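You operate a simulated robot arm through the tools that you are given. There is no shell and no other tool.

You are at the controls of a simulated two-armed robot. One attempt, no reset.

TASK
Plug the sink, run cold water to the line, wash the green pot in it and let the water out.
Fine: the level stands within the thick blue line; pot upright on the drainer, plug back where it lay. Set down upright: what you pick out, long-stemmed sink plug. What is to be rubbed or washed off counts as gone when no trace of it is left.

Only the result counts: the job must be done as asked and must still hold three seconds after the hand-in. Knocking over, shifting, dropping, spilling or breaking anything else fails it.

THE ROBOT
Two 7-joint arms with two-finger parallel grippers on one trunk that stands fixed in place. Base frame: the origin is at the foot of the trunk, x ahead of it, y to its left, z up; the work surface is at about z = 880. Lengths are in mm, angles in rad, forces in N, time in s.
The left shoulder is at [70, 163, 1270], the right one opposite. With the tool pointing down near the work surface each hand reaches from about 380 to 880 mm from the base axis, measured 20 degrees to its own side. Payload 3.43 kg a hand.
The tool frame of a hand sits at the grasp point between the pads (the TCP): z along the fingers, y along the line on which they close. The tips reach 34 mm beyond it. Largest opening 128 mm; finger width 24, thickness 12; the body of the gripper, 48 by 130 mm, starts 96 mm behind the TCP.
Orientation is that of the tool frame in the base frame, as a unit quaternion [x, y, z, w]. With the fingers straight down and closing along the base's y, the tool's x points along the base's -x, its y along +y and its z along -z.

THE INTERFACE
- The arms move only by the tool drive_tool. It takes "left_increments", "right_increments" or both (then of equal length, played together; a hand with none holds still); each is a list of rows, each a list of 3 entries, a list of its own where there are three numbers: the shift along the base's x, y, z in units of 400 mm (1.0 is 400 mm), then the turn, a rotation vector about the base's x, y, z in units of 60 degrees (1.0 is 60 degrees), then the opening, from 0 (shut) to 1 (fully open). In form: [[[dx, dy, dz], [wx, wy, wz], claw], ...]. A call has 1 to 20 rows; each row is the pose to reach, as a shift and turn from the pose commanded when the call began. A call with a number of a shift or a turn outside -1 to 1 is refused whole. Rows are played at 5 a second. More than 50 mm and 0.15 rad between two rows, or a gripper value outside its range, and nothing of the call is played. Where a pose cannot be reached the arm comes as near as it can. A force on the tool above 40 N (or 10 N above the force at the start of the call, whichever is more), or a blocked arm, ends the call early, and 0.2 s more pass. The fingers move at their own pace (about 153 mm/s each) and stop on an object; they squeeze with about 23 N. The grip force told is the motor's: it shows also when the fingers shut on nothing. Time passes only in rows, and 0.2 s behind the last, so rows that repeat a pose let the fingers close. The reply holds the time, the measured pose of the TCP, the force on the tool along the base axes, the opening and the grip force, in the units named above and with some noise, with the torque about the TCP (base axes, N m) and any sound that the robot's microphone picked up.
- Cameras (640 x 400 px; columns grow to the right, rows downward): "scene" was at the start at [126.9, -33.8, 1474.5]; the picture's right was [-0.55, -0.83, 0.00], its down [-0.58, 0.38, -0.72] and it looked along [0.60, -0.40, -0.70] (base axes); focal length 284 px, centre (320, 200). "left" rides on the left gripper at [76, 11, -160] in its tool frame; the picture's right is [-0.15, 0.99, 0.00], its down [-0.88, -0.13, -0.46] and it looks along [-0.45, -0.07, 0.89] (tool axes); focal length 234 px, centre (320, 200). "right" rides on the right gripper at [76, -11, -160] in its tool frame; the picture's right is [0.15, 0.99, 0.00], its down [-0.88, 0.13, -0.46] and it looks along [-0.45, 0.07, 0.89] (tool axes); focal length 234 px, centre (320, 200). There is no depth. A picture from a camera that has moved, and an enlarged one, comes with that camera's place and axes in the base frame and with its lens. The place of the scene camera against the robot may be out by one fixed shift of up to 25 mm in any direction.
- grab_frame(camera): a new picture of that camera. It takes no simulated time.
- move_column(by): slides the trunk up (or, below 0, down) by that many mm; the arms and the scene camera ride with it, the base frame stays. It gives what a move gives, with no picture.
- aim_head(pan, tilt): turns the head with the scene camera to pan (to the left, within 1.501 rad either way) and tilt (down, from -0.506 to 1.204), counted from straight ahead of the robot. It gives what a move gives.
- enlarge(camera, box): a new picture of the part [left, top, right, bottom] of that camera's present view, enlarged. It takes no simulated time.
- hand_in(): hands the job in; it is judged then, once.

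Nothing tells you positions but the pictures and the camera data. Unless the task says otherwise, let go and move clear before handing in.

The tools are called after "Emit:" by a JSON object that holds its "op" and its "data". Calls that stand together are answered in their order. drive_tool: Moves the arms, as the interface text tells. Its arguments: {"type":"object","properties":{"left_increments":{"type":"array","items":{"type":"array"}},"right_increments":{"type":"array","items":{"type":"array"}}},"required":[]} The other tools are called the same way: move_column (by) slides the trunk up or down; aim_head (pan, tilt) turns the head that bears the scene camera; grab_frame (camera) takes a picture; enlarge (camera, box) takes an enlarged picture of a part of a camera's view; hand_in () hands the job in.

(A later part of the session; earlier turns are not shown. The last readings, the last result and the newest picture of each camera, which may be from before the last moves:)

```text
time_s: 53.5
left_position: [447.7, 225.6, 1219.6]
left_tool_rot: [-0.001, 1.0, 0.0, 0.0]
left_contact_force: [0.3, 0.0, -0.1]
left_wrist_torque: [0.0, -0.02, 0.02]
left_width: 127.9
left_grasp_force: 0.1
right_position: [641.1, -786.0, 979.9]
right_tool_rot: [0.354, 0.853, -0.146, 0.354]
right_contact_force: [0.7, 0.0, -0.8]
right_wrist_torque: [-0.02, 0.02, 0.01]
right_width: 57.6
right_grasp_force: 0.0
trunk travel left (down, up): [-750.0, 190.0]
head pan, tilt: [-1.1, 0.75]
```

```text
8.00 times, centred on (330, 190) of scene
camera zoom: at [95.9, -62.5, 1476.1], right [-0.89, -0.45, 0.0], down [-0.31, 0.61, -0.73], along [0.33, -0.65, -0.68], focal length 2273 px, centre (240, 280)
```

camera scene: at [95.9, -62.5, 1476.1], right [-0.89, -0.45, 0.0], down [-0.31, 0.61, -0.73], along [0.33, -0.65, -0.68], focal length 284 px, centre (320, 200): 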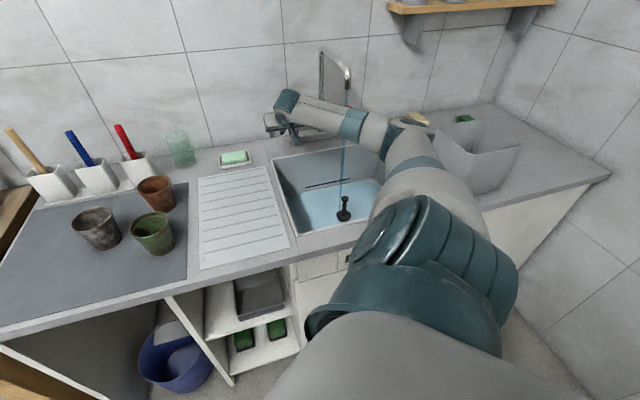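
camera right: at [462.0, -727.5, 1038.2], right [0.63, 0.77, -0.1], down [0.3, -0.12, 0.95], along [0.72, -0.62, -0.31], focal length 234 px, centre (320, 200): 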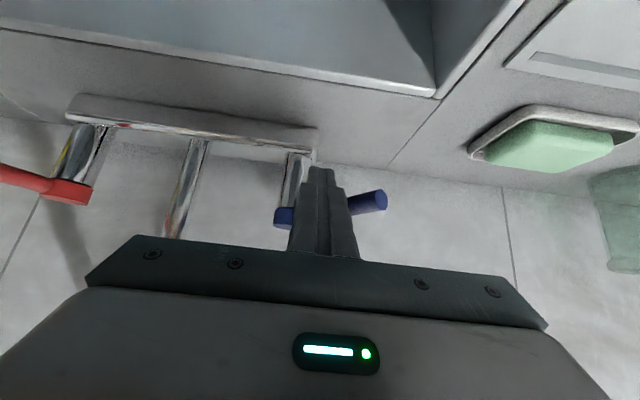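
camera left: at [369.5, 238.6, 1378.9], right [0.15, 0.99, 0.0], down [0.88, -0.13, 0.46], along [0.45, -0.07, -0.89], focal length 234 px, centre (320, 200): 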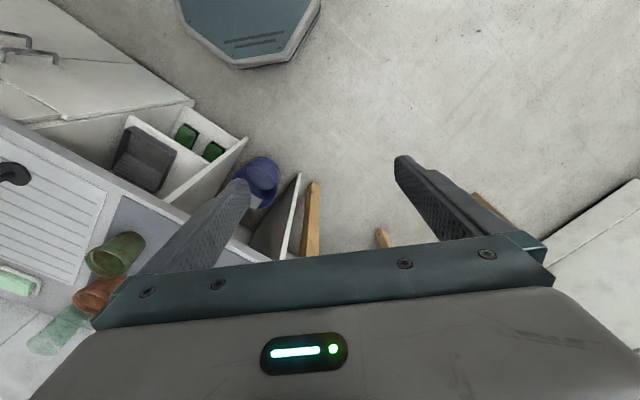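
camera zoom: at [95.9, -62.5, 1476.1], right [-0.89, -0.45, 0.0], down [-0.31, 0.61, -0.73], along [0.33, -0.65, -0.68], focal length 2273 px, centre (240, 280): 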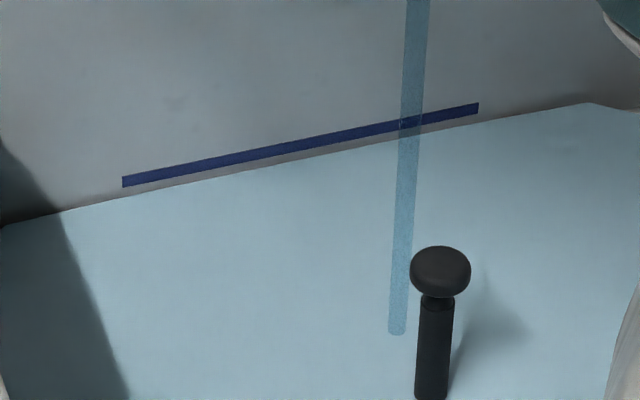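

Emit:
{"op": "drive_tool", "data": {"right_increments": [[[0, 0, 0], [0, 0, 0], 0.45], [[0, 0, 0], [0, 0, 0], 0.45], [[0, 0, 0], [0, 0, 0], 0.45], [[0, 0, 0], [0, 0, 0], 0.45], [[0, 0, 0], [0, 0, 0], 0.45], [[0, 0, 0], [0, 0, 0], 0.45], [[0, 0, 0], [0, 0, 0], 0.45], [[0, 0, 0], [0, 0, 0], 0.45], [[0, 0, 0], [0, 0, 0], 0.45], [[0, 0, 0], [0, 0, 0], 0.45], [[0, 0, 0], [0, 0, 0], 0.45], [[0, 0, 0], [0, 0, 0], 0.45], [[0, 0, 0], [0, 0, 0], 0.45], [[0, 0, 0], [0, 0, 0], 0.45], [[0, 0, 0], [0, 0, 0], 0.45], [[0, 0, 0], [0, 0, 0], 0.45], [[0, 0, 0], [0, 0, 0], 0.45], [[0, 0, 0], [0, 0, 0], 0.45], [[0, 0, 0], [0, 0, 0], 0.45]]}}

Emit:
{"op": "enlarge", "data": {"camera": "scene", "box": [300, 165, 340, 190]}}

Emit:
{"op": "enlarge", "data": {"camera": "right", "box": [200, 60, 440, 240]}}

```text
time_s: 57.5
left_position: [447.8, 225.3, 1218.4]
left_tool_rot: [-0.002, 1.0, 0.0, 0.0]
left_contact_force: [-0.4, 0.0, -0.3]
left_wrist_torque: [-0.02, -0.03, 0.02]
left_width: 128.0
left_grasp_force: 0.0
right_position: [641.0, -787.1, 977.6]
right_tool_rot: [0.354, 0.853, -0.147, 0.353]
right_contact_force: [-0.3, 0.2, 0.2]
right_wrist_torque: [0.03, 0.0, 0.01]
right_width: 57.5
right_grasp_force: 0.2
trunk travel left (down, up): [-750.0, 190.0]
head pan, tilt: [-1.1, 0.75]
```

```text
16.00 times, centred on (320, 178) of scene
camera zoom: at [95.9, -62.5, 1476.1], right [-0.89, -0.45, 0.0], down [-0.31, 0.61, -0.73], along [0.33, -0.65, -0.68], focal length 4546 px, centre (320, 560)
```

zoom: 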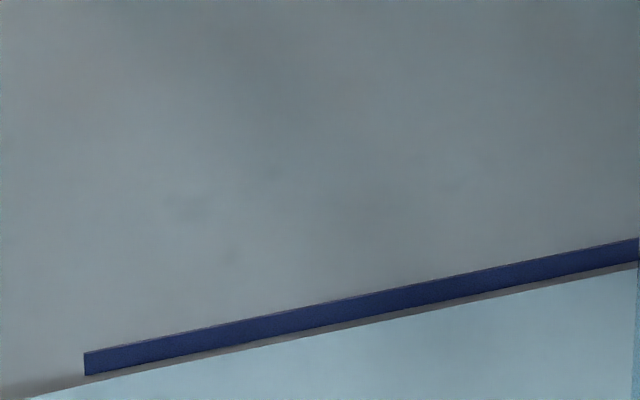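

```text
2.22 times, centred on (320, 150) of right
camera zoom: at [514.5, -676.4, 1038.3], right [0.63, 0.77, -0.1], down [0.3, -0.12, 0.95], along [0.72, -0.62, -0.31], focal length 520 px, centre (320, 311)
```

zoom: 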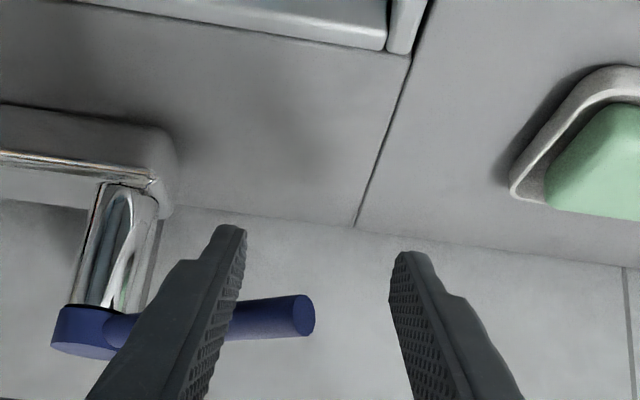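

Emit:
{"op": "drive_tool", "data": {"right_increments": [[[0, 0, 0], [0, 0, 0], 0.45], [[0, 0, 0], [0, 0, 0], 0.45], [[0, 0, 0], [0, 0, 0], 0.45], [[0, 0, 0], [0, 0, 0], 0.45], [[0, 0, 0], [0, 0, 0], 0.45], [[0, 0, 0], [0, 0, 0], 0.45], [[0, 0, 0], [0, 0, 0], 0.45], [[0, 0, 0], [0, 0, 0], 0.45], [[0, 0, 0], [0, 0, 0], 0.45], [[0, 0, 0], [0, 0, 0], 0.45], [[0, 0, 0], [0, 0, 0], 0.45], [[0, 0, 0], [0, 0, 0], 0.45], [[0, 0, 0], [0, 0, 0], 0.45], [[0, 0, 0], [0, 0, 0], 0.45], [[0, 0, 0], [0, 0, 0], 0.45], [[0, 0, 0], [0, 0, 0], 0.45]]}}

Emit:
{"op": "enlarge", "data": {"camera": "scene", "box": [300, 165, 340, 190]}}

```text
time_s: 60.9
left_position: [447.2, 226.6, 1219.1]
left_tool_rot: [-0.001, 1.0, 0.0, 0.0]
left_contact_force: [0.0, -0.4, -0.2]
left_wrist_torque: [-0.02, 0.03, 0.0]
left_width: 128.2
left_grasp_force: 0.2
right_position: [640.8, -787.5, 978.7]
right_tool_rot: [0.353, 0.854, -0.145, 0.353]
right_contact_force: [0.6, 0.0, -0.5]
right_wrist_torque: [0.0, -0.02, -0.04]
right_width: 57.6
right_grasp_force: 0.0
trunk travel left (down, up): [-750.0, 190.0]
head pan, tilt: [-1.1, 0.75]
```

```text
16.00 times, centred on (320, 178) of scene
camera zoom: at [95.9, -62.5, 1476.1], right [-0.89, -0.45, 0.0], down [-0.31, 0.61, -0.73], along [0.33, -0.65, -0.68], focal length 4546 px, centre (320, 560)
```

zoom: 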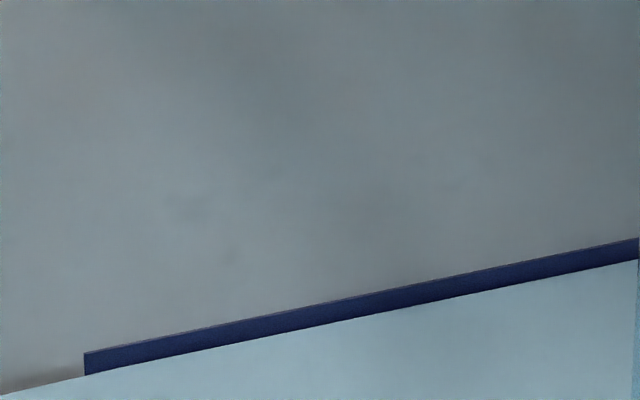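

Emit:
{"op": "drive_tool", "data": {"right_increments": [[[0, 0, 0], [0, 0, 0], 0.45], [[0, 0, 0], [0, 0, 0], 0.45], [[0, 0, 0], [0, 0, 0], 0.45], [[0, 0, 0], [0, 0, 0], 0.45], [[0, 0, 0], [0, 0, 0], 0.45], [[0, 0, 0], [0, 0, 0], 0.45], [[0, 0, 0], [0, 0, 0], 0.45], [[0, 0, 0], [0, 0, 0], 0.45], [[0, 0, 0], [0, 0, 0], 0.45], [[0, 0, 0], [0, 0, 0], 0.45], [[0, 0, 0], [0, 0, 0], 0.45], [[0, 0, 0], [0, 0, 0], 0.45], [[0, 0, 0], [0, 0, 0], 0.45], [[-0.028, -0.028, 0], [0, 0, 0], 0.45], [[-0.056, -0.056, 0], [0, 0, 0], 0.45], [[-0.084, -0.084, 0], [0, 0, 0], 0.45], [[-0.112, -0.112, 0], [0, 0, 0], 0.45], [[-0.1415, -0.1415, 0], [0, 0, 0], 0.45], [[-0.1415, -0.1415, 0], [0, 0, 0], 0.45]]}}

Emit:
{"op": "enlarge", "data": {"camera": "scene", "box": [300, 165, 340, 190]}}

Emit:
{"op": "enlarge", "data": {"camera": "right", "box": [200, 60, 440, 240]}}

Emit:
{"op": "enlarge", "data": {"camera": "scene", "box": [260, 50, 420, 230]}}

```text
time_s: 64.9
left_position: [447.9, 226.5, 1218.4]
left_tool_rot: [0.0, 1.0, 0.0, -0.001]
left_contact_force: [0.6, -1.0, 0.2]
left_wrist_torque: [-0.02, -0.01, 0.02]
left_width: 127.9
left_grasp_force: 0.0
right_position: [583.5, -842.8, 978.7]
right_tool_rot: [0.355, 0.853, -0.147, 0.355]
right_contact_force: [0.8, 0.0, -0.5]
right_wrist_torque: [0.01, 0.0, -0.01]
right_width: 57.7
right_grasp_force: 0.1
trunk travel left (down, up): [-750.0, 190.0]
head pan, tilt: [-1.1, 0.75]
```

```text
16.00 times, centred on (320, 178) of scene
camera zoom: at [96.1, -61.8, 1476.2], right [-0.89, -0.45, 0.0], down [-0.31, 0.61, -0.73], along [0.33, -0.65, -0.68], focal length 4546 px, centre (320, 560)
```

zoom: 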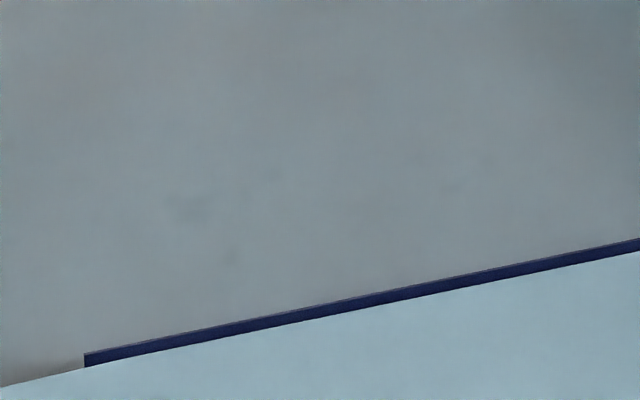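

```text
2.22 times, centred on (320, 150) of right
camera zoom: at [457.7, -732.1, 1039.1], right [0.63, 0.77, -0.1], down [0.3, -0.12, 0.95], along [0.72, -0.63, -0.31], focal length 520 px, centre (320, 311)
```

zoom: 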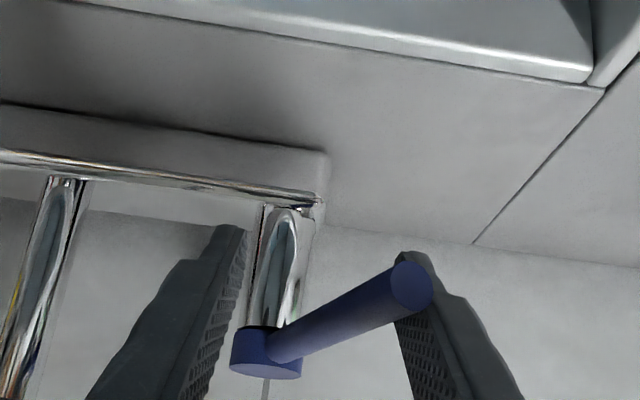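

```text
2.22 times, centred on (340, 140) of scene
camera zoom: at [96.1, -61.8, 1476.2], right [-0.89, -0.45, 0.0], down [-0.31, 0.61, -0.73], along [0.33, -0.65, -0.68], focal length 631 px, centre (276, 333)
```

zoom: 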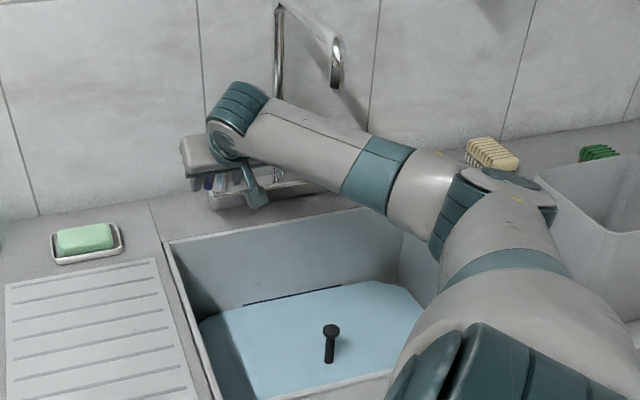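

Stream has stopped with the level a bit below mid-line. I'll nudge the lever a little more to make sure it is shut, then back off.

Emit:
{"op": "drive_tool", "data": {"right_increments": [[[-0.004, -0.004, 0], [0, 0, 0], 0.45], [[-0.008, -0.008, 0], [0, 0, 0], 0.45], [[-0.008, -0.008, 0], [0, 0, 0], 0.45]]}}

Emit:
{"op": "enlarge", "data": {"camera": "scene", "box": [300, 165, 340, 190]}}

Emit:
{"op": "enlarge", "data": {"camera": "right", "box": [200, 60, 440, 240]}}

Emit:
{"op": "enlarge", "data": {"camera": "scene", "box": [320, 60, 380, 120]}}

```text
time_s: 65.7
left_position: [447.2, 225.5, 1220.1]
left_tool_rot: [-0.002, 1.0, 0.001, 0.0]
left_contact_force: [-0.4, 0.6, -0.1]
left_wrist_torque: [0.0, 0.01, 0.0]
left_width: 128.2
left_grasp_force: 0.0
right_position: [583.8, -845.6, 979.8]
right_tool_rot: [0.354, 0.853, -0.146, 0.354]
right_contact_force: [3.0, 2.8, 2.2]
right_wrist_torque: [0.12, 0.05, -0.06]
right_width: 59.9
right_grasp_force: 2.4
trunk travel left (down, up): [-750.0, 190.0]
head pan, tilt: [-1.1, 0.75]
```

```text
16.00 times, centred on (320, 178) of scene
camera zoom: at [96.2, -61.8, 1476.2], right [-0.89, -0.45, 0.0], down [-0.31, 0.61, -0.73], along [0.33, -0.65, -0.68], focal length 4546 px, centre (320, 560)
```

zoom: 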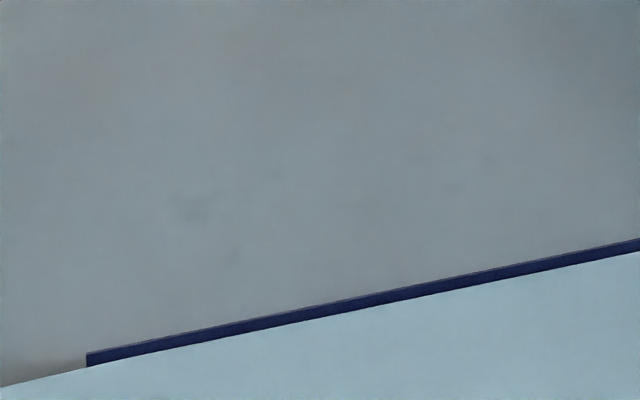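

```text
2.22 times, centred on (320, 150) of right
camera zoom: at [456.3, -735.1, 1038.5], right [0.63, 0.77, -0.1], down [0.3, -0.12, 0.95], along [0.72, -0.62, -0.31], focal length 520 px, centre (320, 311)
```

zoom: 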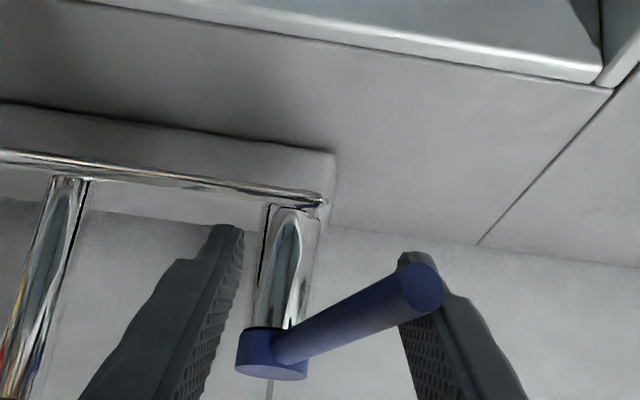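

```text
6.67 times, centred on (350, 90) of scene
camera zoom: at [96.2, -61.8, 1476.2], right [-0.89, -0.45, 0.0], down [-0.31, 0.61, -0.73], along [0.33, -0.65, -0.68], focal length 1894 px, centre (120, 933)
```

zoom: 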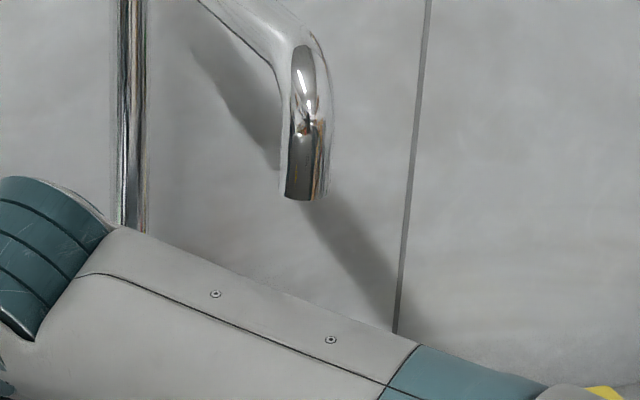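

Lever is at its stop and the flow is off. I'll back out and swing the right hand up over the drainer towards the pots, turning it back to vertical.

Emit:
{"op": "drive_tool", "data": {"right_increments": [[[0.009, 0.009, 0], [0, 0, 0], 0.5], [[-0.071, 0.089, 0], [0, 0, 0], 0.5], [[-0.15, 0.168, 0], [0, 0, 0], 0.5], [[-0.139, 0.258, 0.0475], [0.0589, 0.0589, 0], 0.7], [[-0.128, 0.348, 0.095], [0.1178, 0.1178, 0], 1], [[-0.1175, 0.439, 0.1425], [0.1767, 0.1767, 0], 1], [[-0.107, 0.529, 0.19], [0.2356, 0.2356, 0], 1], [[-0.096, 0.619, 0.2375], [0.2945, 0.2945, 0], 1], [[-0.085, 0.709, 0.285], [0.3534, 0.3534, 0], 1], [[-0.074, 0.799, 0.3325], [0.4123, 0.4123, 0], 1], [[-0.063, 0.889, 0.38], [0.4712, 0.4712, 0], 1], [[-0.0525, 0.98, 0.4275], [0.5303, 0.5303, 0], 1], [[-0.0525, 0.98, 0.4275], [0.5303, 0.5303, 0], 1]]}}

Emit:
{"op": "grab_frame", "data": {"camera": "right"}}

Emit:
{"op": "grab_frame", "data": {"camera": "scene"}}

Emit:
{"op": "enlarge", "data": {"camera": "scene", "box": [270, 50, 430, 230]}}

Emit:
{"op": "enlarge", "data": {"camera": "scene", "box": [300, 165, 340, 190]}}

```text
time_s: 68.5
left_position: [448.4, 225.2, 1218.7]
left_tool_rot: [0.0, 1.0, -0.001, 0.0]
left_contact_force: [-0.2, -0.7, -0.9]
left_wrist_torque: [-0.01, -0.01, 0.02]
left_width: 128.0
left_grasp_force: 0.1
right_position: [557.9, -456.2, 1150.4]
right_tool_rot: [0.383, 0.924, 0.001, 0.0]
right_contact_force: [0.2, -0.4, 1.0]
right_wrist_torque: [0.02, 0.04, 0.01]
right_width: 128.0
right_grasp_force: 0.0
trunk travel left (down, up): [-750.0, 190.0]
head pan, tilt: [-1.1, 0.75]
```

```text
taken
camera right: at [496.5, -409.4, 1309.1], right [0.6, 0.8, 0.0], down [0.71, -0.53, 0.45], along [0.36, -0.27, -0.89], focal length 234 px, centre (320, 200)
```

right: 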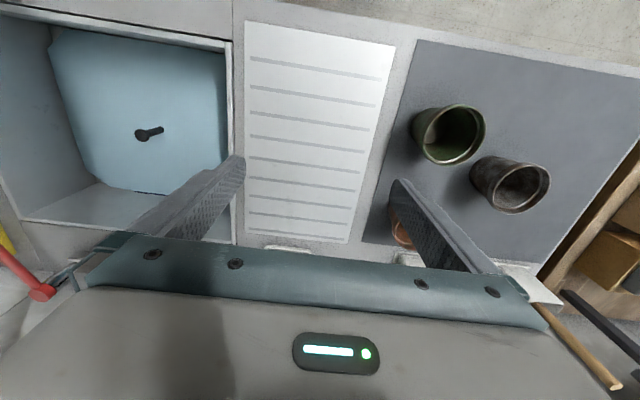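

```text
taken
camera scene: at [95.5, -63.2, 1476.1], right [-0.89, -0.45, 0.0], down [-0.31, 0.61, -0.73], along [0.33, -0.65, -0.68], focal length 284 px, centre (320, 200)
```

scene: 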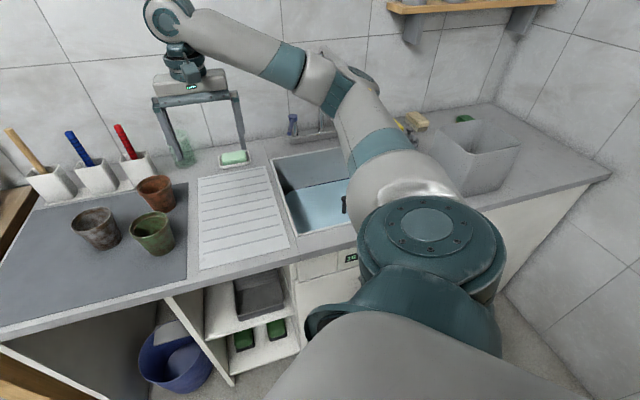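

```text
2.22 times, centred on (350, 140) of scene
camera zoom: at [95.5, -63.2, 1476.1], right [-0.89, -0.45, 0.0], down [-0.31, 0.61, -0.73], along [0.33, -0.65, -0.68], focal length 631 px, centre (253, 333)
```

zoom: 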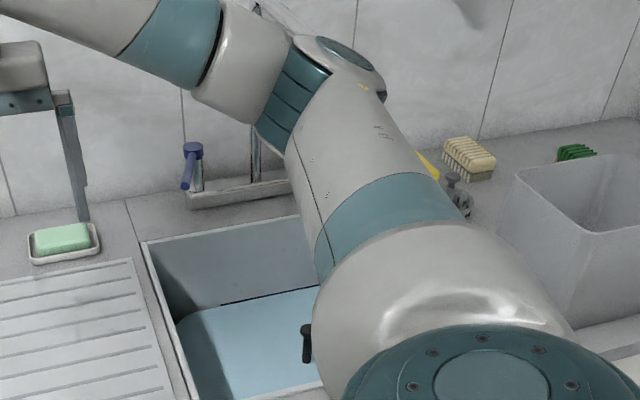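

```text
16.00 times, centred on (320, 178) of scene
camera zoom: at [95.5, -63.2, 1476.1], right [-0.89, -0.45, 0.0], down [-0.31, 0.61, -0.73], along [0.33, -0.65, -0.68], focal length 4546 px, centre (320, 560)
```

zoom: 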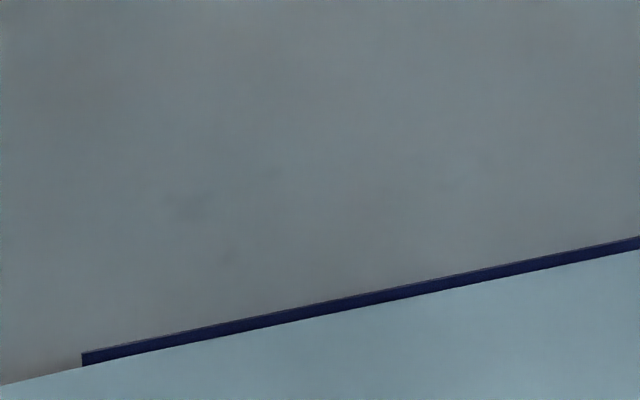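

Emit:
{"op": "enlarge", "data": {"camera": "right", "box": [390, 80, 550, 180]}}

```text
4.00 times, centred on (470, 130) of right
camera zoom: at [496.5, -409.4, 1309.1], right [0.6, 0.8, 0.0], down [0.71, -0.53, 0.45], along [0.36, -0.27, -0.89], focal length 937 px, centre (-280, 480)
```

zoom: 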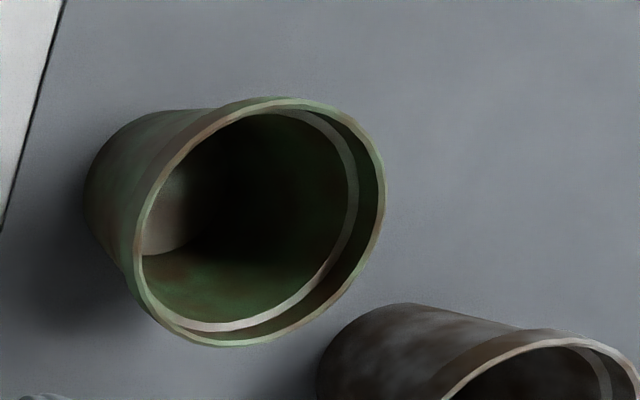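

The level holds inside the line. The green pot is at about (670, -297) with its rim near z 966; next I hover over it.

Emit:
{"op": "drive_tool", "data": {"right_increments": [[[0.0555, 0.079, 0], [0, 0, 0], 1], [[0.111, 0.158, -0.02], [0, 0, 0], 1], [[0.1665, 0.237, -0.08], [0, 0, 0], 1], [[0.222, 0.316, -0.16], [0, 0, 0], 1], [[0.2775, 0.395, -0.25], [0, 0, 0], 1], [[0.2775, 0.395, -0.25], [0, 0, 0], 1]]}}

Emit:
{"op": "grab_frame", "data": {"camera": "right"}}

Emit:
{"op": "aim_head", "data": {"pan": -0.6, "tilt": 0.77}}

Emit:
{"op": "grab_frame", "data": {"camera": "scene"}}

```text
refused: row 4 steps farther than a row can; nothing moved
```

```text
taken
camera right: at [496.5, -409.4, 1309.1], right [0.6, 0.8, 0.0], down [0.71, -0.53, 0.45], along [0.36, -0.27, -0.89], focal length 234 px, centre (320, 200)
```

right: 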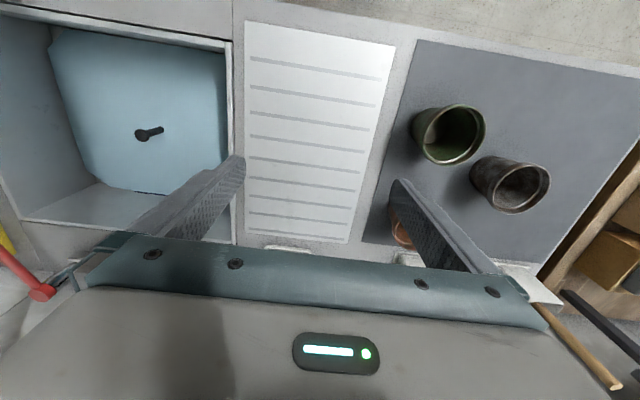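

```text
time_s: 69.5
left_position: [446.7, 226.0, 1218.5]
left_tool_rot: [-0.001, 1.0, 0.0, -0.001]
left_contact_force: [-0.5, 0.2, -0.5]
left_wrist_torque: [-0.03, -0.01, 0.03]
left_width: 128.0
left_grasp_force: 0.0
right_position: [560.3, -455.6, 1148.2]
right_tool_rot: [0.383, 0.924, 0.0, 0.0]
right_contact_force: [-0.1, 0.5, 0.2]
right_wrist_torque: [0.01, 0.0, -0.01]
right_width: 127.9
right_grasp_force: 0.2
trunk travel left (down, up): [-750.0, 190.0]
head pan, tilt: [-0.6, 0.77]
```

```text
taken
camera scene: at [126.0, -34.8, 1474.6], right [-0.57, -0.82, 0.0], down [-0.57, 0.39, -0.72], along [0.59, -0.41, -0.7], focal length 284 px, centre (320, 200)
```

scene: 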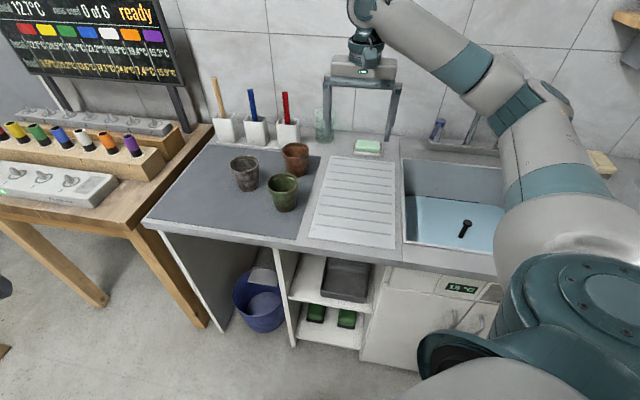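

Emit:
{"op": "drive_tool", "data": {"right_increments": [[[0.046, 0.066, -0.041], [0, 0, 0], 1], [[0.092, 0.132, -0.082], [0, 0, 0], 1], [[0.1375, 0.1975, -0.124], [0, 0, 0], 1], [[0.183, 0.263, -0.165], [0, 0, 0], 1], [[0.229, 0.329, -0.206], [0, 0, 0], 1], [[0.275, 0.395, -0.2475], [0, 0, 0], 1], [[0.275, 0.395, -0.2475], [0, 0, 0], 1]]}}

Emit:
{"op": "grab_frame", "data": {"camera": "right"}}

Emit:
{"op": "grab_frame", "data": {"camera": "scene"}}

```text
time_s: 71.1
left_position: [447.8, 225.4, 1217.6]
left_tool_rot: [-0.001, 1.0, 0.0, 0.0]
left_contact_force: [-0.1, 0.6, -0.4]
left_wrist_torque: [0.03, -0.02, -0.01]
left_width: 128.0
left_grasp_force: 0.0
right_position: [671.2, -296.9, 1050.6]
right_tool_rot: [0.384, 0.924, 0.001, 0.0]
right_contact_force: [0.6, -0.4, -0.2]
right_wrist_torque: [0.02, -0.02, 0.02]
right_width: 127.9
right_grasp_force: 0.1
trunk travel left (down, up): [-750.0, 190.0]
head pan, tilt: [-0.6, 0.77]
```

```text
taken
camera right: at [610.1, -250.4, 1211.3], right [0.6, 0.8, 0.0], down [0.71, -0.53, 0.46], along [0.37, -0.27, -0.89], focal length 234 px, centre (320, 200)
```

right: 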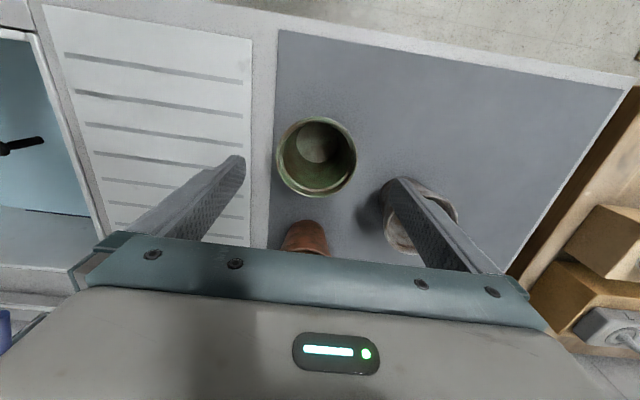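

```text
taken
camera scene: at [125.4, -35.6, 1474.6], right [-0.57, -0.82, 0.0], down [-0.57, 0.39, -0.72], along [0.59, -0.41, -0.7], focal length 284 px, centre (320, 200)
```

scene: 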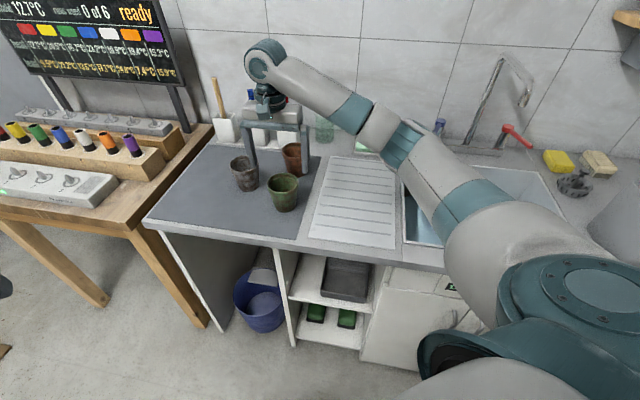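

Emit:
{"op": "drive_tool", "data": {"right_increments": [[[-0.003, -0.002, -0.06], [0, 0, 0], 1], [[-0.004, -0.002, -0.12], [0, 0, 0], 1], [[-0.004, -0.002, -0.18], [0, 0, 0], 1], [[-0.004, -0.002, -0.245], [0, 0, 0], 1], [[-0.004, -0.002, -0.245], [0, 0, 0], 1]]}}

Emit:
{"op": "grab_frame", "data": {"camera": "right"}}

Emit:
{"op": "enlarge", "data": {"camera": "scene", "box": [220, 110, 340, 230]}}

```text
time_s: 72.3
left_position: [446.5, 225.6, 1218.8]
left_tool_rot: [-0.001, 1.0, 0.0, 0.0]
left_contact_force: [0.0, 0.4, 0.3]
left_wrist_torque: [0.01, 0.01, 0.01]
left_width: 127.9
left_grasp_force: 0.0
right_position: [670.3, -298.3, 954.3]
right_tool_rot: [0.384, 0.924, 0.0, 0.001]
right_contact_force: [0.7, -0.4, 0.4]
right_wrist_torque: [0.01, -0.01, 0.0]
right_width: 128.0
right_grasp_force: 0.1
trunk travel left (down, up): [-750.0, 190.0]
head pan, tilt: [-0.6, 0.77]
```

```text
taken
camera right: at [607.9, -251.5, 1114.0], right [0.6, 0.8, 0.0], down [0.71, -0.53, 0.46], along [0.37, -0.27, -0.89], focal length 234 px, centre (320, 200)
```

right: 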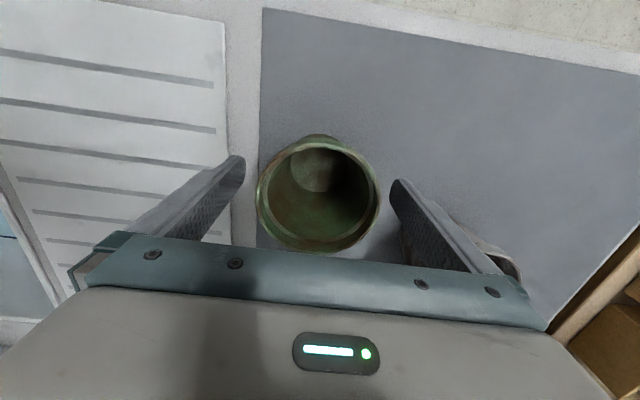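

```text
3.33 times, centred on (280, 170) of scene
camera zoom: at [125.6, -34.9, 1474.6], right [-0.57, -0.82, 0.0], down [-0.57, 0.39, -0.72], along [0.59, -0.41, -0.7], focal length 947 px, centre (453, 300)
```

zoom: 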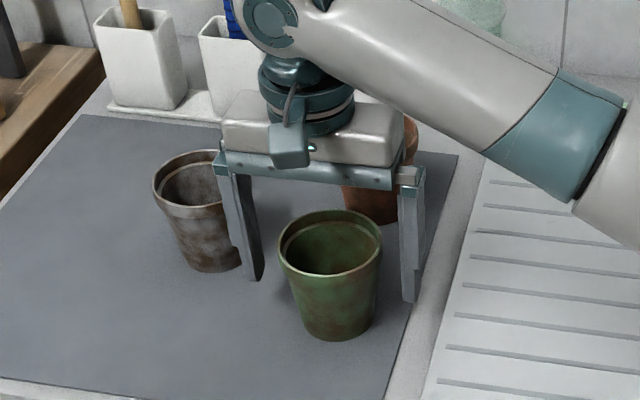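

Emit:
{"op": "drive_tool", "data": {"right_increments": [[[-0.008, 0.006, 0], [0, 0, 0], 1], [[-0.008, 0.006, 0], [0, 0, 0], 0.6], [[-0.008, 0.006, 0], [0, 0, 0], 0], [[-0.008, 0.006, 0], [0, 0, 0], 0], [[-0.008, 0.006, 0], [0, 0, 0], 0], [[-0.008, 0.006, 0], [0, 0, 0], 0]]}}

Emit:
{"op": "grab_frame", "data": {"camera": "right"}}

Emit:
{"op": "enlarge", "data": {"camera": "scene", "box": [220, 110, 340, 230]}}

```text
time_s: 73.7
left_position: [447.4, 225.3, 1219.6]
left_tool_rot: [-0.001, 1.0, 0.001, 0.001]
left_contact_force: [1.0, 0.6, 1.0]
left_wrist_torque: [0.01, -0.04, 0.02]
left_width: 127.8
left_grasp_force: 0.0
right_position: [666.5, -295.9, 954.1]
right_tool_rot: [0.384, 0.923, 0.001, 0.0]
right_contact_force: [-0.9, -1.3, -0.6]
right_wrist_torque: [-0.01, -0.01, -0.02]
right_width: 86.6
right_grasp_force: 23.1
trunk travel left (down, up): [-750.0, 190.0]
head pan, tilt: [-0.6, 0.77]
```

```text
taken
camera right: at [604.7, -249.0, 1113.9], right [0.6, 0.8, 0.0], down [0.71, -0.53, 0.46], along [0.37, -0.27, -0.89], focal length 234 px, centre (320, 200)
```

right: 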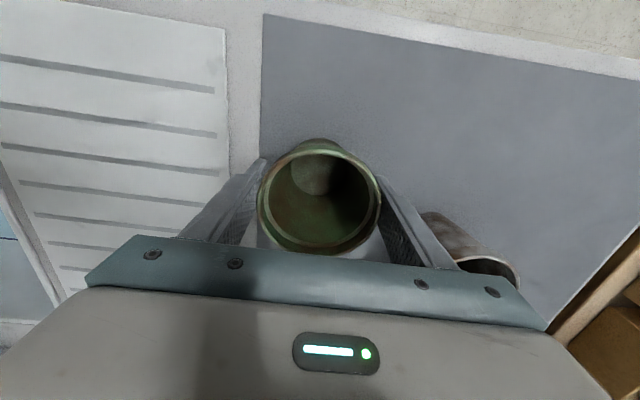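

```text
3.33 times, centred on (280, 170) of scene
camera zoom: at [126.1, -34.9, 1474.5], right [-0.57, -0.82, 0.0], down [-0.57, 0.39, -0.72], along [0.59, -0.41, -0.7], focal length 947 px, centre (453, 300)
```

zoom: 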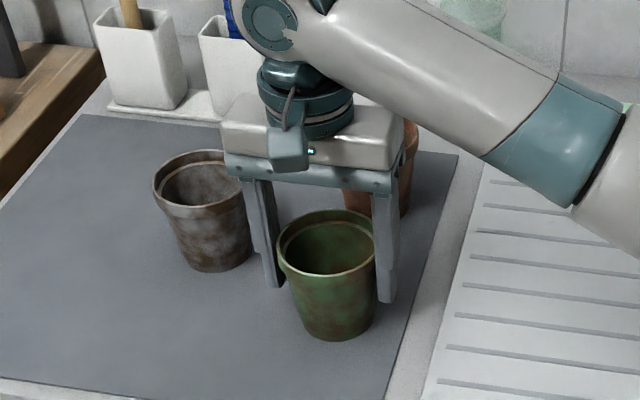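

Pot gripped (86.6 mm). Lift and carry it over the left-front part of the sink.

Emit:
{"op": "drive_tool", "data": {"right_increments": [[[0, 0, 0.06], [0, 0, 0], 0], [[0, 0, 0.13], [0, 0, 0], 0], [[0, 0, 0.2], [0, 0, 0], 0], [[-0.02, -0.03, 0.26], [0, 0, 0], 0], [[-0.09, -0.11, 0.26], [0, 0, 0], 0], [[-0.16, -0.197, 0.26], [0, 0, 0], 0], [[-0.23, -0.284, 0.26], [0, 0, 0], 0], [[-0.3, -0.37, 0.26], [0, 0, 0], 0], [[-0.37, -0.457, 0.26], [0, 0, 0], 0], [[-0.44, -0.544, 0.26], [0, 0, 0], 0], [[-0.51, -0.63, 0.26], [0, 0, 0], 0], [[-0.58, -0.717, 0.26], [0, 0, 0], 0], [[-0.65, -0.804, 0.26], [0, 0, 0], 0], [[-0.7125, -0.8875, 0.26], [0, 0, 0], 0], [[-0.7125, -0.8875, 0.26], [0, 0, 0], 0]]}}

Emit:
{"op": "grab_frame", "data": {"camera": "right"}}

Emit:
{"op": "grab_frame", "data": {"camera": "scene"}}

```text
time_s: 76.9
left_position: [448.2, 225.0, 1219.1]
left_tool_rot: [-0.001, 1.0, 0.001, -0.001]
left_contact_force: [0.1, -1.5, 0.3]
left_wrist_torque: [-0.01, 0.02, -0.02]
left_width: 127.8
left_grasp_force: 0.0
right_position: [384.4, -649.5, 1059.6]
right_tool_rot: [0.384, 0.924, 0.001, 0.0]
right_contact_force: [-0.2, 0.8, -0.2]
right_wrist_torque: [-0.02, 0.01, 0.0]
right_width: 86.5
right_grasp_force: 23.1
trunk travel left (down, up): [-750.0, 190.0]
head pan, tilt: [-0.6, 0.77]
```

```text
taken
camera right: at [321.5, -603.8, 1219.3], right [0.6, 0.8, 0.0], down [0.71, -0.53, 0.46], along [0.37, -0.27, -0.89], focal length 234 px, centre (320, 200)
```

right: 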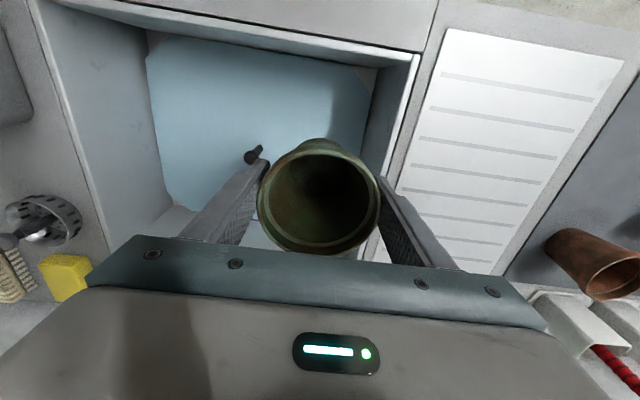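

```text
taken
camera scene: at [127.0, -35.3, 1474.5], right [-0.57, -0.82, 0.0], down [-0.57, 0.39, -0.72], along [0.59, -0.41, -0.7], focal length 284 px, centre (320, 200)
```

scene: 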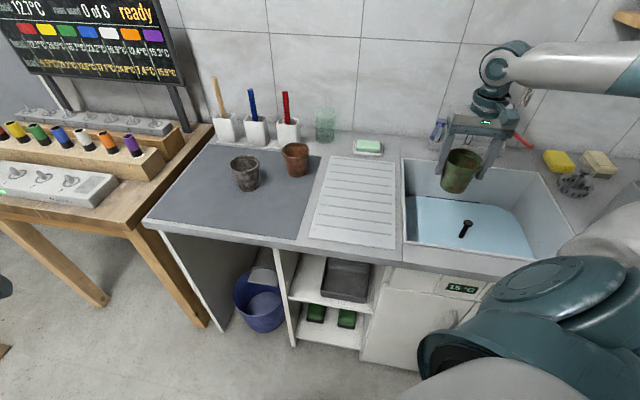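

Now I lower the pot into the water, with its base just above the sink floor.

Emit:
{"op": "drive_tool", "data": {"right_increments": [[[0, 0, -0.11], [0, 0, 0], 0], [[0, 0, -0.22], [0, 0, 0], 0], [[0, 0, -0.33], [0, 0, 0], 0], [[0, 0, -0.44], [0, 0, 0], 0], [[0, 0, -0.53], [0, 0, 0], 0], [[0, 0, -0.6], [0, 0, 0], 0], [[0, 0, -0.65], [0, 0, 0], 0], [[0, 0, -0.68], [0, 0, 0], 0], [[0, 0, -0.69], [0, 0, 0], 0], [[0, 0, -0.69], [0, 0, 0], 0]]}}

Emit:
{"op": "grab_frame", "data": {"camera": "right"}}

Emit:
{"op": "enlarge", "data": {"camera": "scene", "box": [390, 120, 550, 260]}}

```text
time_s: 79.1
left_position: [447.7, 226.5, 1218.2]
left_tool_rot: [-0.001, 1.0, 0.0, 0.0]
left_contact_force: [0.0, 0.6, -0.5]
left_wrist_torque: [0.0, -0.03, -0.01]
left_width: 127.9
left_grasp_force: 0.1
right_position: [380.9, -653.0, 781.7]
right_tool_rot: [0.383, 0.924, 0.0, 0.001]
right_contact_force: [-0.2, 0.0, -0.4]
right_wrist_torque: [-0.02, -0.01, 0.01]
right_width: 86.5
right_grasp_force: 23.7
trunk travel left (down, up): [-750.0, 190.0]
head pan, tilt: [-0.6, 0.77]
```

```text
taken
camera right: at [318.9, -606.0, 941.7], right [0.6, 0.8, 0.0], down [0.71, -0.53, 0.46], along [0.37, -0.27, -0.89], focal length 234 px, centre (320, 200)
```

right: 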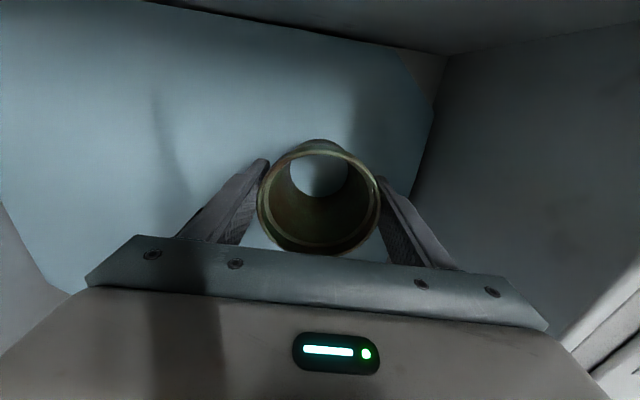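

```text
2.86 times, centred on (470, 190) of scene
camera zoom: at [126.0, -35.0, 1474.6], right [-0.57, -0.82, 0.0], down [-0.57, 0.39, -0.72], along [0.59, -0.41, -0.7], focal length 812 px, centre (-109, 229)
```

zoom: 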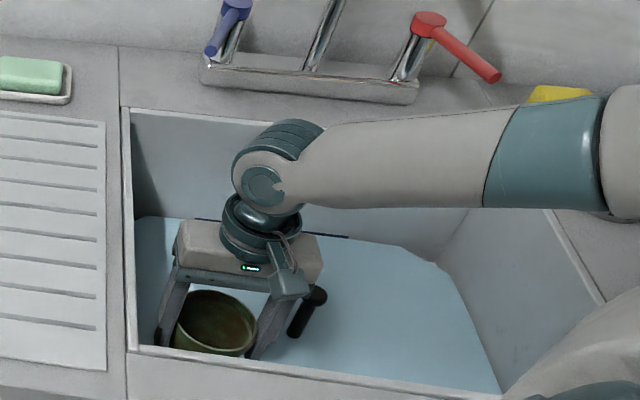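

Pot base is in the water. I'll swirl it in small circles and then inspect.

Emit:
{"op": "drive_tool", "data": {"right_increments": [[[0.011, 0.0265, 0], [0, 0, 0], 0], [[0, 0.053, 0], [0, 0, 0], 0], [[-0.0265, 0.064, 0], [0, 0, 0], 0], [[-0.053, 0.053, 0], [0, 0, 0], 0], [[-0.064, 0.0265, 0], [0, 0, 0], 0], [[-0.053, 0, 0], [0, 0, 0], 0], [[-0.0265, -0.011, 0], [0, 0, 0], 0], [[0, 0, 0], [0, 0, 0], 0], [[0.011, 0.0265, 0], [0, 0, 0], 0], [[0, 0.053, 0], [0, 0, 0], 0], [[-0.0265, 0.064, 0], [0, 0, 0], 0], [[-0.053, 0.053, 0], [0, 0, 0], 0], [[-0.064, 0.0265, 0], [0, 0, 0], 0], [[-0.053, 0, 0], [0, 0, 0], 0], [[-0.0265, -0.011, 0], [0, 0, 0], 0], [[0, 0, 0], [0, 0, 0], 0]]}}

Emit:
{"op": "drive_tool", "data": {"right_increments": [[[0, 0, 0.1], [0, 0, 0], 0], [[0, 0, 0.2], [0, 0, 0], 0], [[0, 0, 0.3], [0, 0, 0], 0], [[0, 0, 0.4], [0, 0, 0], 0], [[0, 0, 0.5], [0, 0, 0], 0], [[0, 0, 0.5], [0, 0, 0], 0]]}}

Emit:
{"op": "grab_frame", "data": {"camera": "right"}}

Emit:
{"op": "enlarge", "data": {"camera": "scene", "box": [400, 120, 520, 220]}}

```text
time_s: 82.5
left_position: [448.2, 226.5, 1219.0]
left_tool_rot: [-0.001, 1.0, 0.0, 0.0]
left_contact_force: [0.0, 0.4, -0.2]
left_wrist_torque: [0.0, 0.0, -0.02]
left_width: 127.9
left_grasp_force: 0.0
right_position: [380.0, -648.6, 781.7]
right_tool_rot: [0.383, 0.924, 0.0, 0.0]
right_contact_force: [0.2, 0.4, -1.1]
right_wrist_torque: [-0.02, 0.0, -0.03]
right_width: 86.6
right_grasp_force: 23.1
trunk travel left (down, up): [-750.0, 190.0]
head pan, tilt: [-0.6, 0.77]
```

```text
time_s: 83.9
left_position: [447.9, 224.9, 1219.3]
left_tool_rot: [-0.001, 1.0, 0.0, 0.001]
left_contact_force: [-1.3, 0.2, 0.1]
left_wrist_torque: [0.01, 0.03, 0.0]
left_width: 127.7
left_grasp_force: 0.1
right_position: [381.3, -653.8, 980.0]
right_tool_rot: [0.384, 0.923, 0.0, 0.0]
right_contact_force: [0.1, -0.9, -1.0]
right_wrist_torque: [0.04, 0.01, -0.04]
right_width: 86.7
right_grasp_force: 23.3
trunk travel left (down, up): [-750.0, 190.0]
head pan, tilt: [-0.6, 0.77]
```

```text
taken
camera right: at [318.9, -605.9, 1140.3], right [0.6, 0.8, 0.0], down [0.71, -0.53, 0.46], along [0.36, -0.27, -0.89], focal length 234 px, centre (320, 200)
```

right: 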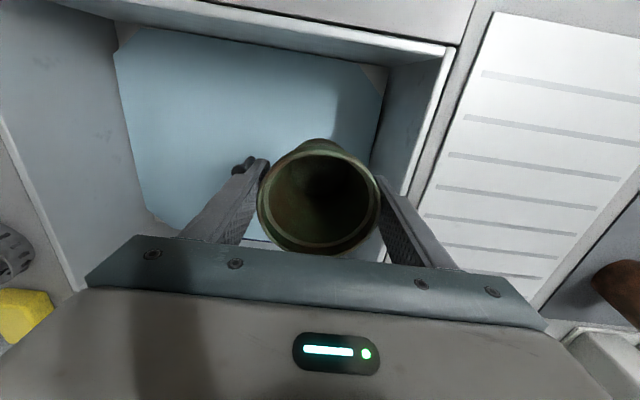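

```text
4.00 times, centred on (460, 170) of scene
camera zoom: at [126.3, -35.7, 1474.5], right [-0.57, -0.82, 0.0], down [-0.57, 0.39, -0.72], along [0.59, -0.41, -0.7], focal length 1137 px, centre (-240, 320)
```

zoom: 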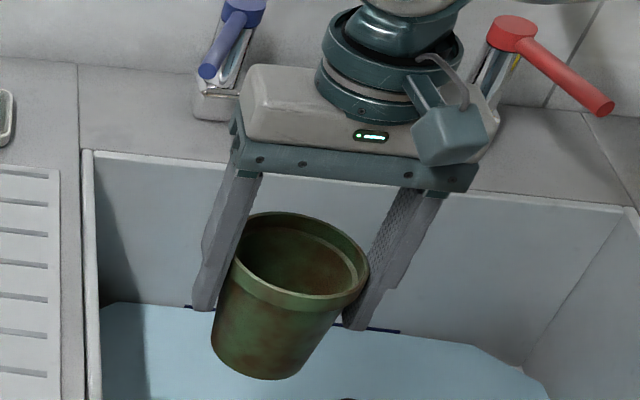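

Emit:
{"op": "enlarge", "data": {"camera": "scene", "box": [445, 165, 501, 220]}}

Emit:
{"op": "enlarge", "data": {"camera": "right", "box": [250, 130, 390, 260]}}

```text
7.27 times, centred on (473, 192) of scene
camera zoom: at [126.3, -35.7, 1474.5], right [-0.57, -0.82, 0.0], down [-0.57, 0.39, -0.72], along [0.59, -0.41, -0.7], focal length 2066 px, centre (-793, 254)
```

zoom: 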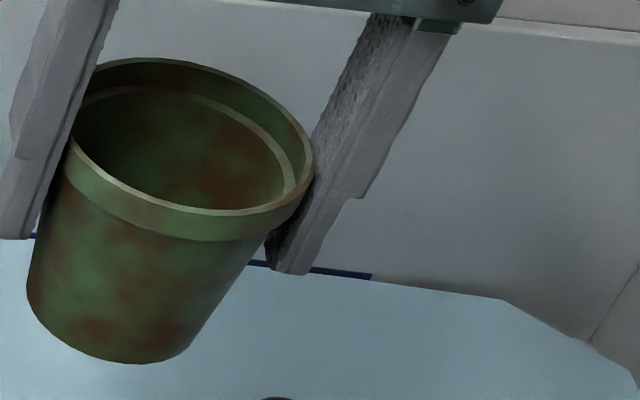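

```text
3.08 times, centred on (320, 195) of right
camera zoom: at [318.9, -605.9, 1140.3], right [0.6, 0.8, 0.0], down [0.71, -0.53, 0.46], along [0.36, -0.27, -0.89], focal length 720 px, centre (320, 215)
```

zoom: 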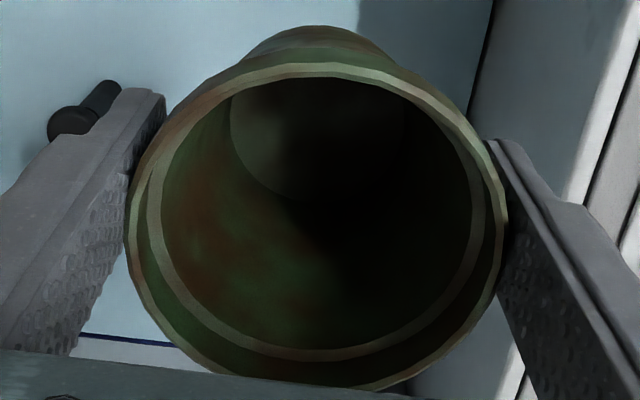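

Brown patches are still there. I'll dip deeper and swirl longer, then compare.

Emit:
{"op": "drive_tool", "data": {"right_increments": [[[0, 0, -0.1], [0, 0, 0], 0], [[0, 0, -0.2], [0, 0, 0], 0], [[0, 0, -0.3], [0, 0, 0], 0], [[0, 0, -0.4], [0, 0, 0], 0], [[0, 0, -0.47], [0, 0, 0], 0], [[0, 0, -0.507], [0, 0, 0], 0], [[0, 0, -0.507], [0, 0, 0], 0]]}}

Emit:
{"op": "drive_tool", "data": {"right_increments": [[[0.011, 0.0265, 0], [0, 0, 0], 0], [[0, 0.053, 0], [0, 0, 0], 0], [[-0.0265, 0.064, 0], [0, 0, 0], 0], [[-0.053, 0.053, 0], [0, 0, 0], 0], [[-0.064, 0.0265, 0], [0, 0, 0], 0], [[-0.053, 0, 0], [0, 0, 0], 0], [[-0.0265, -0.011, 0], [0, 0, 0], 0], [[0, 0, 0], [0, 0, 0], 0], [[0.011, 0.0265, 0], [0, 0, 0], 0], [[0, 0.053, 0], [0, 0, 0], 0], [[-0.0265, 0.064, 0], [0, 0, 0], 0], [[-0.053, 0.053, 0], [0, 0, 0], 0], [[-0.064, 0.0265, 0], [0, 0, 0], 0], [[-0.053, 0, 0], [0, 0, 0], 0], [[-0.0265, -0.011, 0], [0, 0, 0], 0], [[0, 0, 0], [0, 0, 0], 0]]}}

Emit:
{"op": "drive_tool", "data": {"right_increments": [[[0.011, 0.0265, 0], [0, 0, 0], 0], [[0, 0.053, 0], [0, 0, 0], 0], [[-0.0265, 0.064, 0], [0, 0, 0], 0], [[-0.053, 0.053, 0], [0, 0, 0], 0], [[-0.064, 0.0265, 0], [0, 0, 0], 0], [[-0.053, 0, 0], [0, 0, 0], 0], [[-0.0265, -0.011, 0], [0, 0, 0], 0], [[0, 0, 0], [0, 0, 0], 0], [[0.011, 0.0265, 0], [0, 0, 0], 0], [[0, 0.053, 0], [0, 0, 0], 0], [[-0.0265, 0.064, 0], [0, 0, 0], 0], [[-0.053, 0.053, 0], [0, 0, 0], 0], [[-0.064, 0.0265, 0], [0, 0, 0], 0], [[-0.053, 0, 0], [0, 0, 0], 0], [[-0.0265, -0.011, 0], [0, 0, 0], 0], [[0, 0, 0], [0, 0, 0], 0]]}}

Emit:
{"op": "drive_tool", "data": {"right_increments": [[[0, 0, 0.1], [0, 0, 0], 0], [[0, 0, 0.2], [0, 0, 0], 0], [[0, 0, 0.3], [0, 0, 0], 0], [[0, 0, 0.4], [0, 0, 0], 0], [[0, 0, 0.507], [0, 0, 0], 0], [[0, 0, 0.507], [0, 0, 0], 0]]}}

Emit:
{"op": "enlarge", "data": {"camera": "scene", "box": [445, 165, 501, 220]}}

Emit:
{"op": "enlarge", "data": {"camera": "right", "box": [250, 130, 390, 260]}}

```text
time_s: 85.5
left_position: [447.1, 226.3, 1217.8]
left_tool_rot: [-0.001, 1.0, 0.0, 0.0]
left_contact_force: [0.1, 0.1, 0.4]
left_wrist_torque: [0.0, 0.01, -0.02]
left_width: 127.8
left_grasp_force: 0.1
right_position: [381.6, -651.9, 778.4]
right_tool_rot: [0.384, 0.923, 0.0, -0.001]
right_contact_force: [0.5, -0.1, -1.6]
right_wrist_torque: [0.04, 0.02, -0.04]
right_width: 86.7
right_grasp_force: 23.4
trunk travel left (down, up): [-750.0, 190.0]
head pan, tilt: [-0.6, 0.77]
```

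```text
time_s: 88.9
left_position: [448.4, 224.7, 1219.3]
left_tool_rot: [-0.002, 1.0, 0.0, 0.0]
left_contact_force: [-0.7, -0.2, -0.7]
left_wrist_torque: [-0.02, 0.0, 0.03]
left_width: 127.8
left_grasp_force: 0.1
right_position: [381.7, -651.7, 777.4]
right_tool_rot: [0.384, 0.924, 0.0, 0.0]
right_contact_force: [0.5, -0.6, -0.7]
right_wrist_torque: [-0.03, 0.0, 0.02]
right_width: 86.6
right_grasp_force: 22.8
trunk travel left (down, up): [-750.0, 190.0]
head pan, tilt: [-0.6, 0.77]
```

```text
time_s: 92.3
left_position: [448.9, 226.2, 1218.0]
left_tool_rot: [0.0, 1.0, 0.0, 0.0]
left_contact_force: [0.1, -0.8, 0.2]
left_wrist_torque: [-0.01, 0.01, 0.0]
left_width: 128.0
left_grasp_force: 0.0
right_position: [381.8, -652.7, 777.4]
right_tool_rot: [0.383, 0.924, -0.001, 0.0]
right_contact_force: [0.0, 0.4, -0.9]
right_wrist_torque: [0.04, 0.0, -0.01]
right_width: 86.6
right_grasp_force: 22.8
trunk travel left (down, up): [-750.0, 190.0]
head pan, tilt: [-0.6, 0.77]
```

```text
time_s: 93.7
left_position: [447.8, 225.7, 1219.3]
left_tool_rot: [-0.001, 1.0, 0.0, 0.0]
left_contact_force: [-0.1, 0.2, 0.0]
left_wrist_torque: [0.01, 0.01, -0.03]
left_width: 128.1
left_grasp_force: 0.1
right_position: [378.8, -654.3, 981.7]
right_tool_rot: [0.383, 0.924, -0.001, 0.0]
right_contact_force: [-0.2, 0.0, 0.5]
right_wrist_torque: [0.02, 0.0, 0.03]
right_width: 86.7
right_grasp_force: 22.9
trunk travel left (down, up): [-750.0, 190.0]
head pan, tilt: [-0.6, 0.77]
```

```text
7.27 times, centred on (473, 192) of scene
camera zoom: at [126.4, -35.7, 1474.5], right [-0.57, -0.82, 0.0], down [-0.57, 0.39, -0.72], along [0.59, -0.41, -0.7], focal length 2066 px, centre (-793, 254)
```

zoom: 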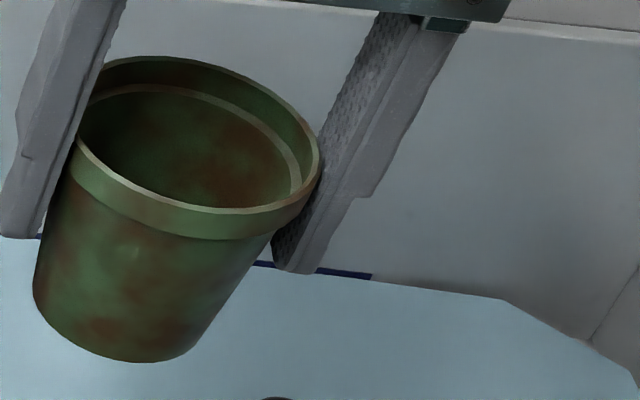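

```text
3.08 times, centred on (320, 195) of right
camera zoom: at [317.2, -607.1, 1141.4], right [0.6, 0.8, 0.0], down [0.71, -0.53, 0.46], along [0.37, -0.27, -0.89], focal length 720 px, centre (320, 215)
```

zoom: 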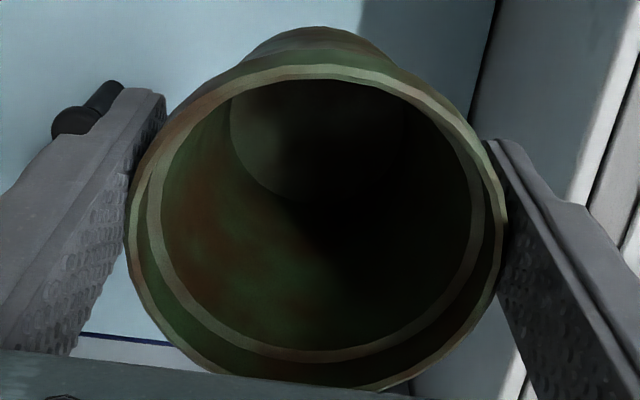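

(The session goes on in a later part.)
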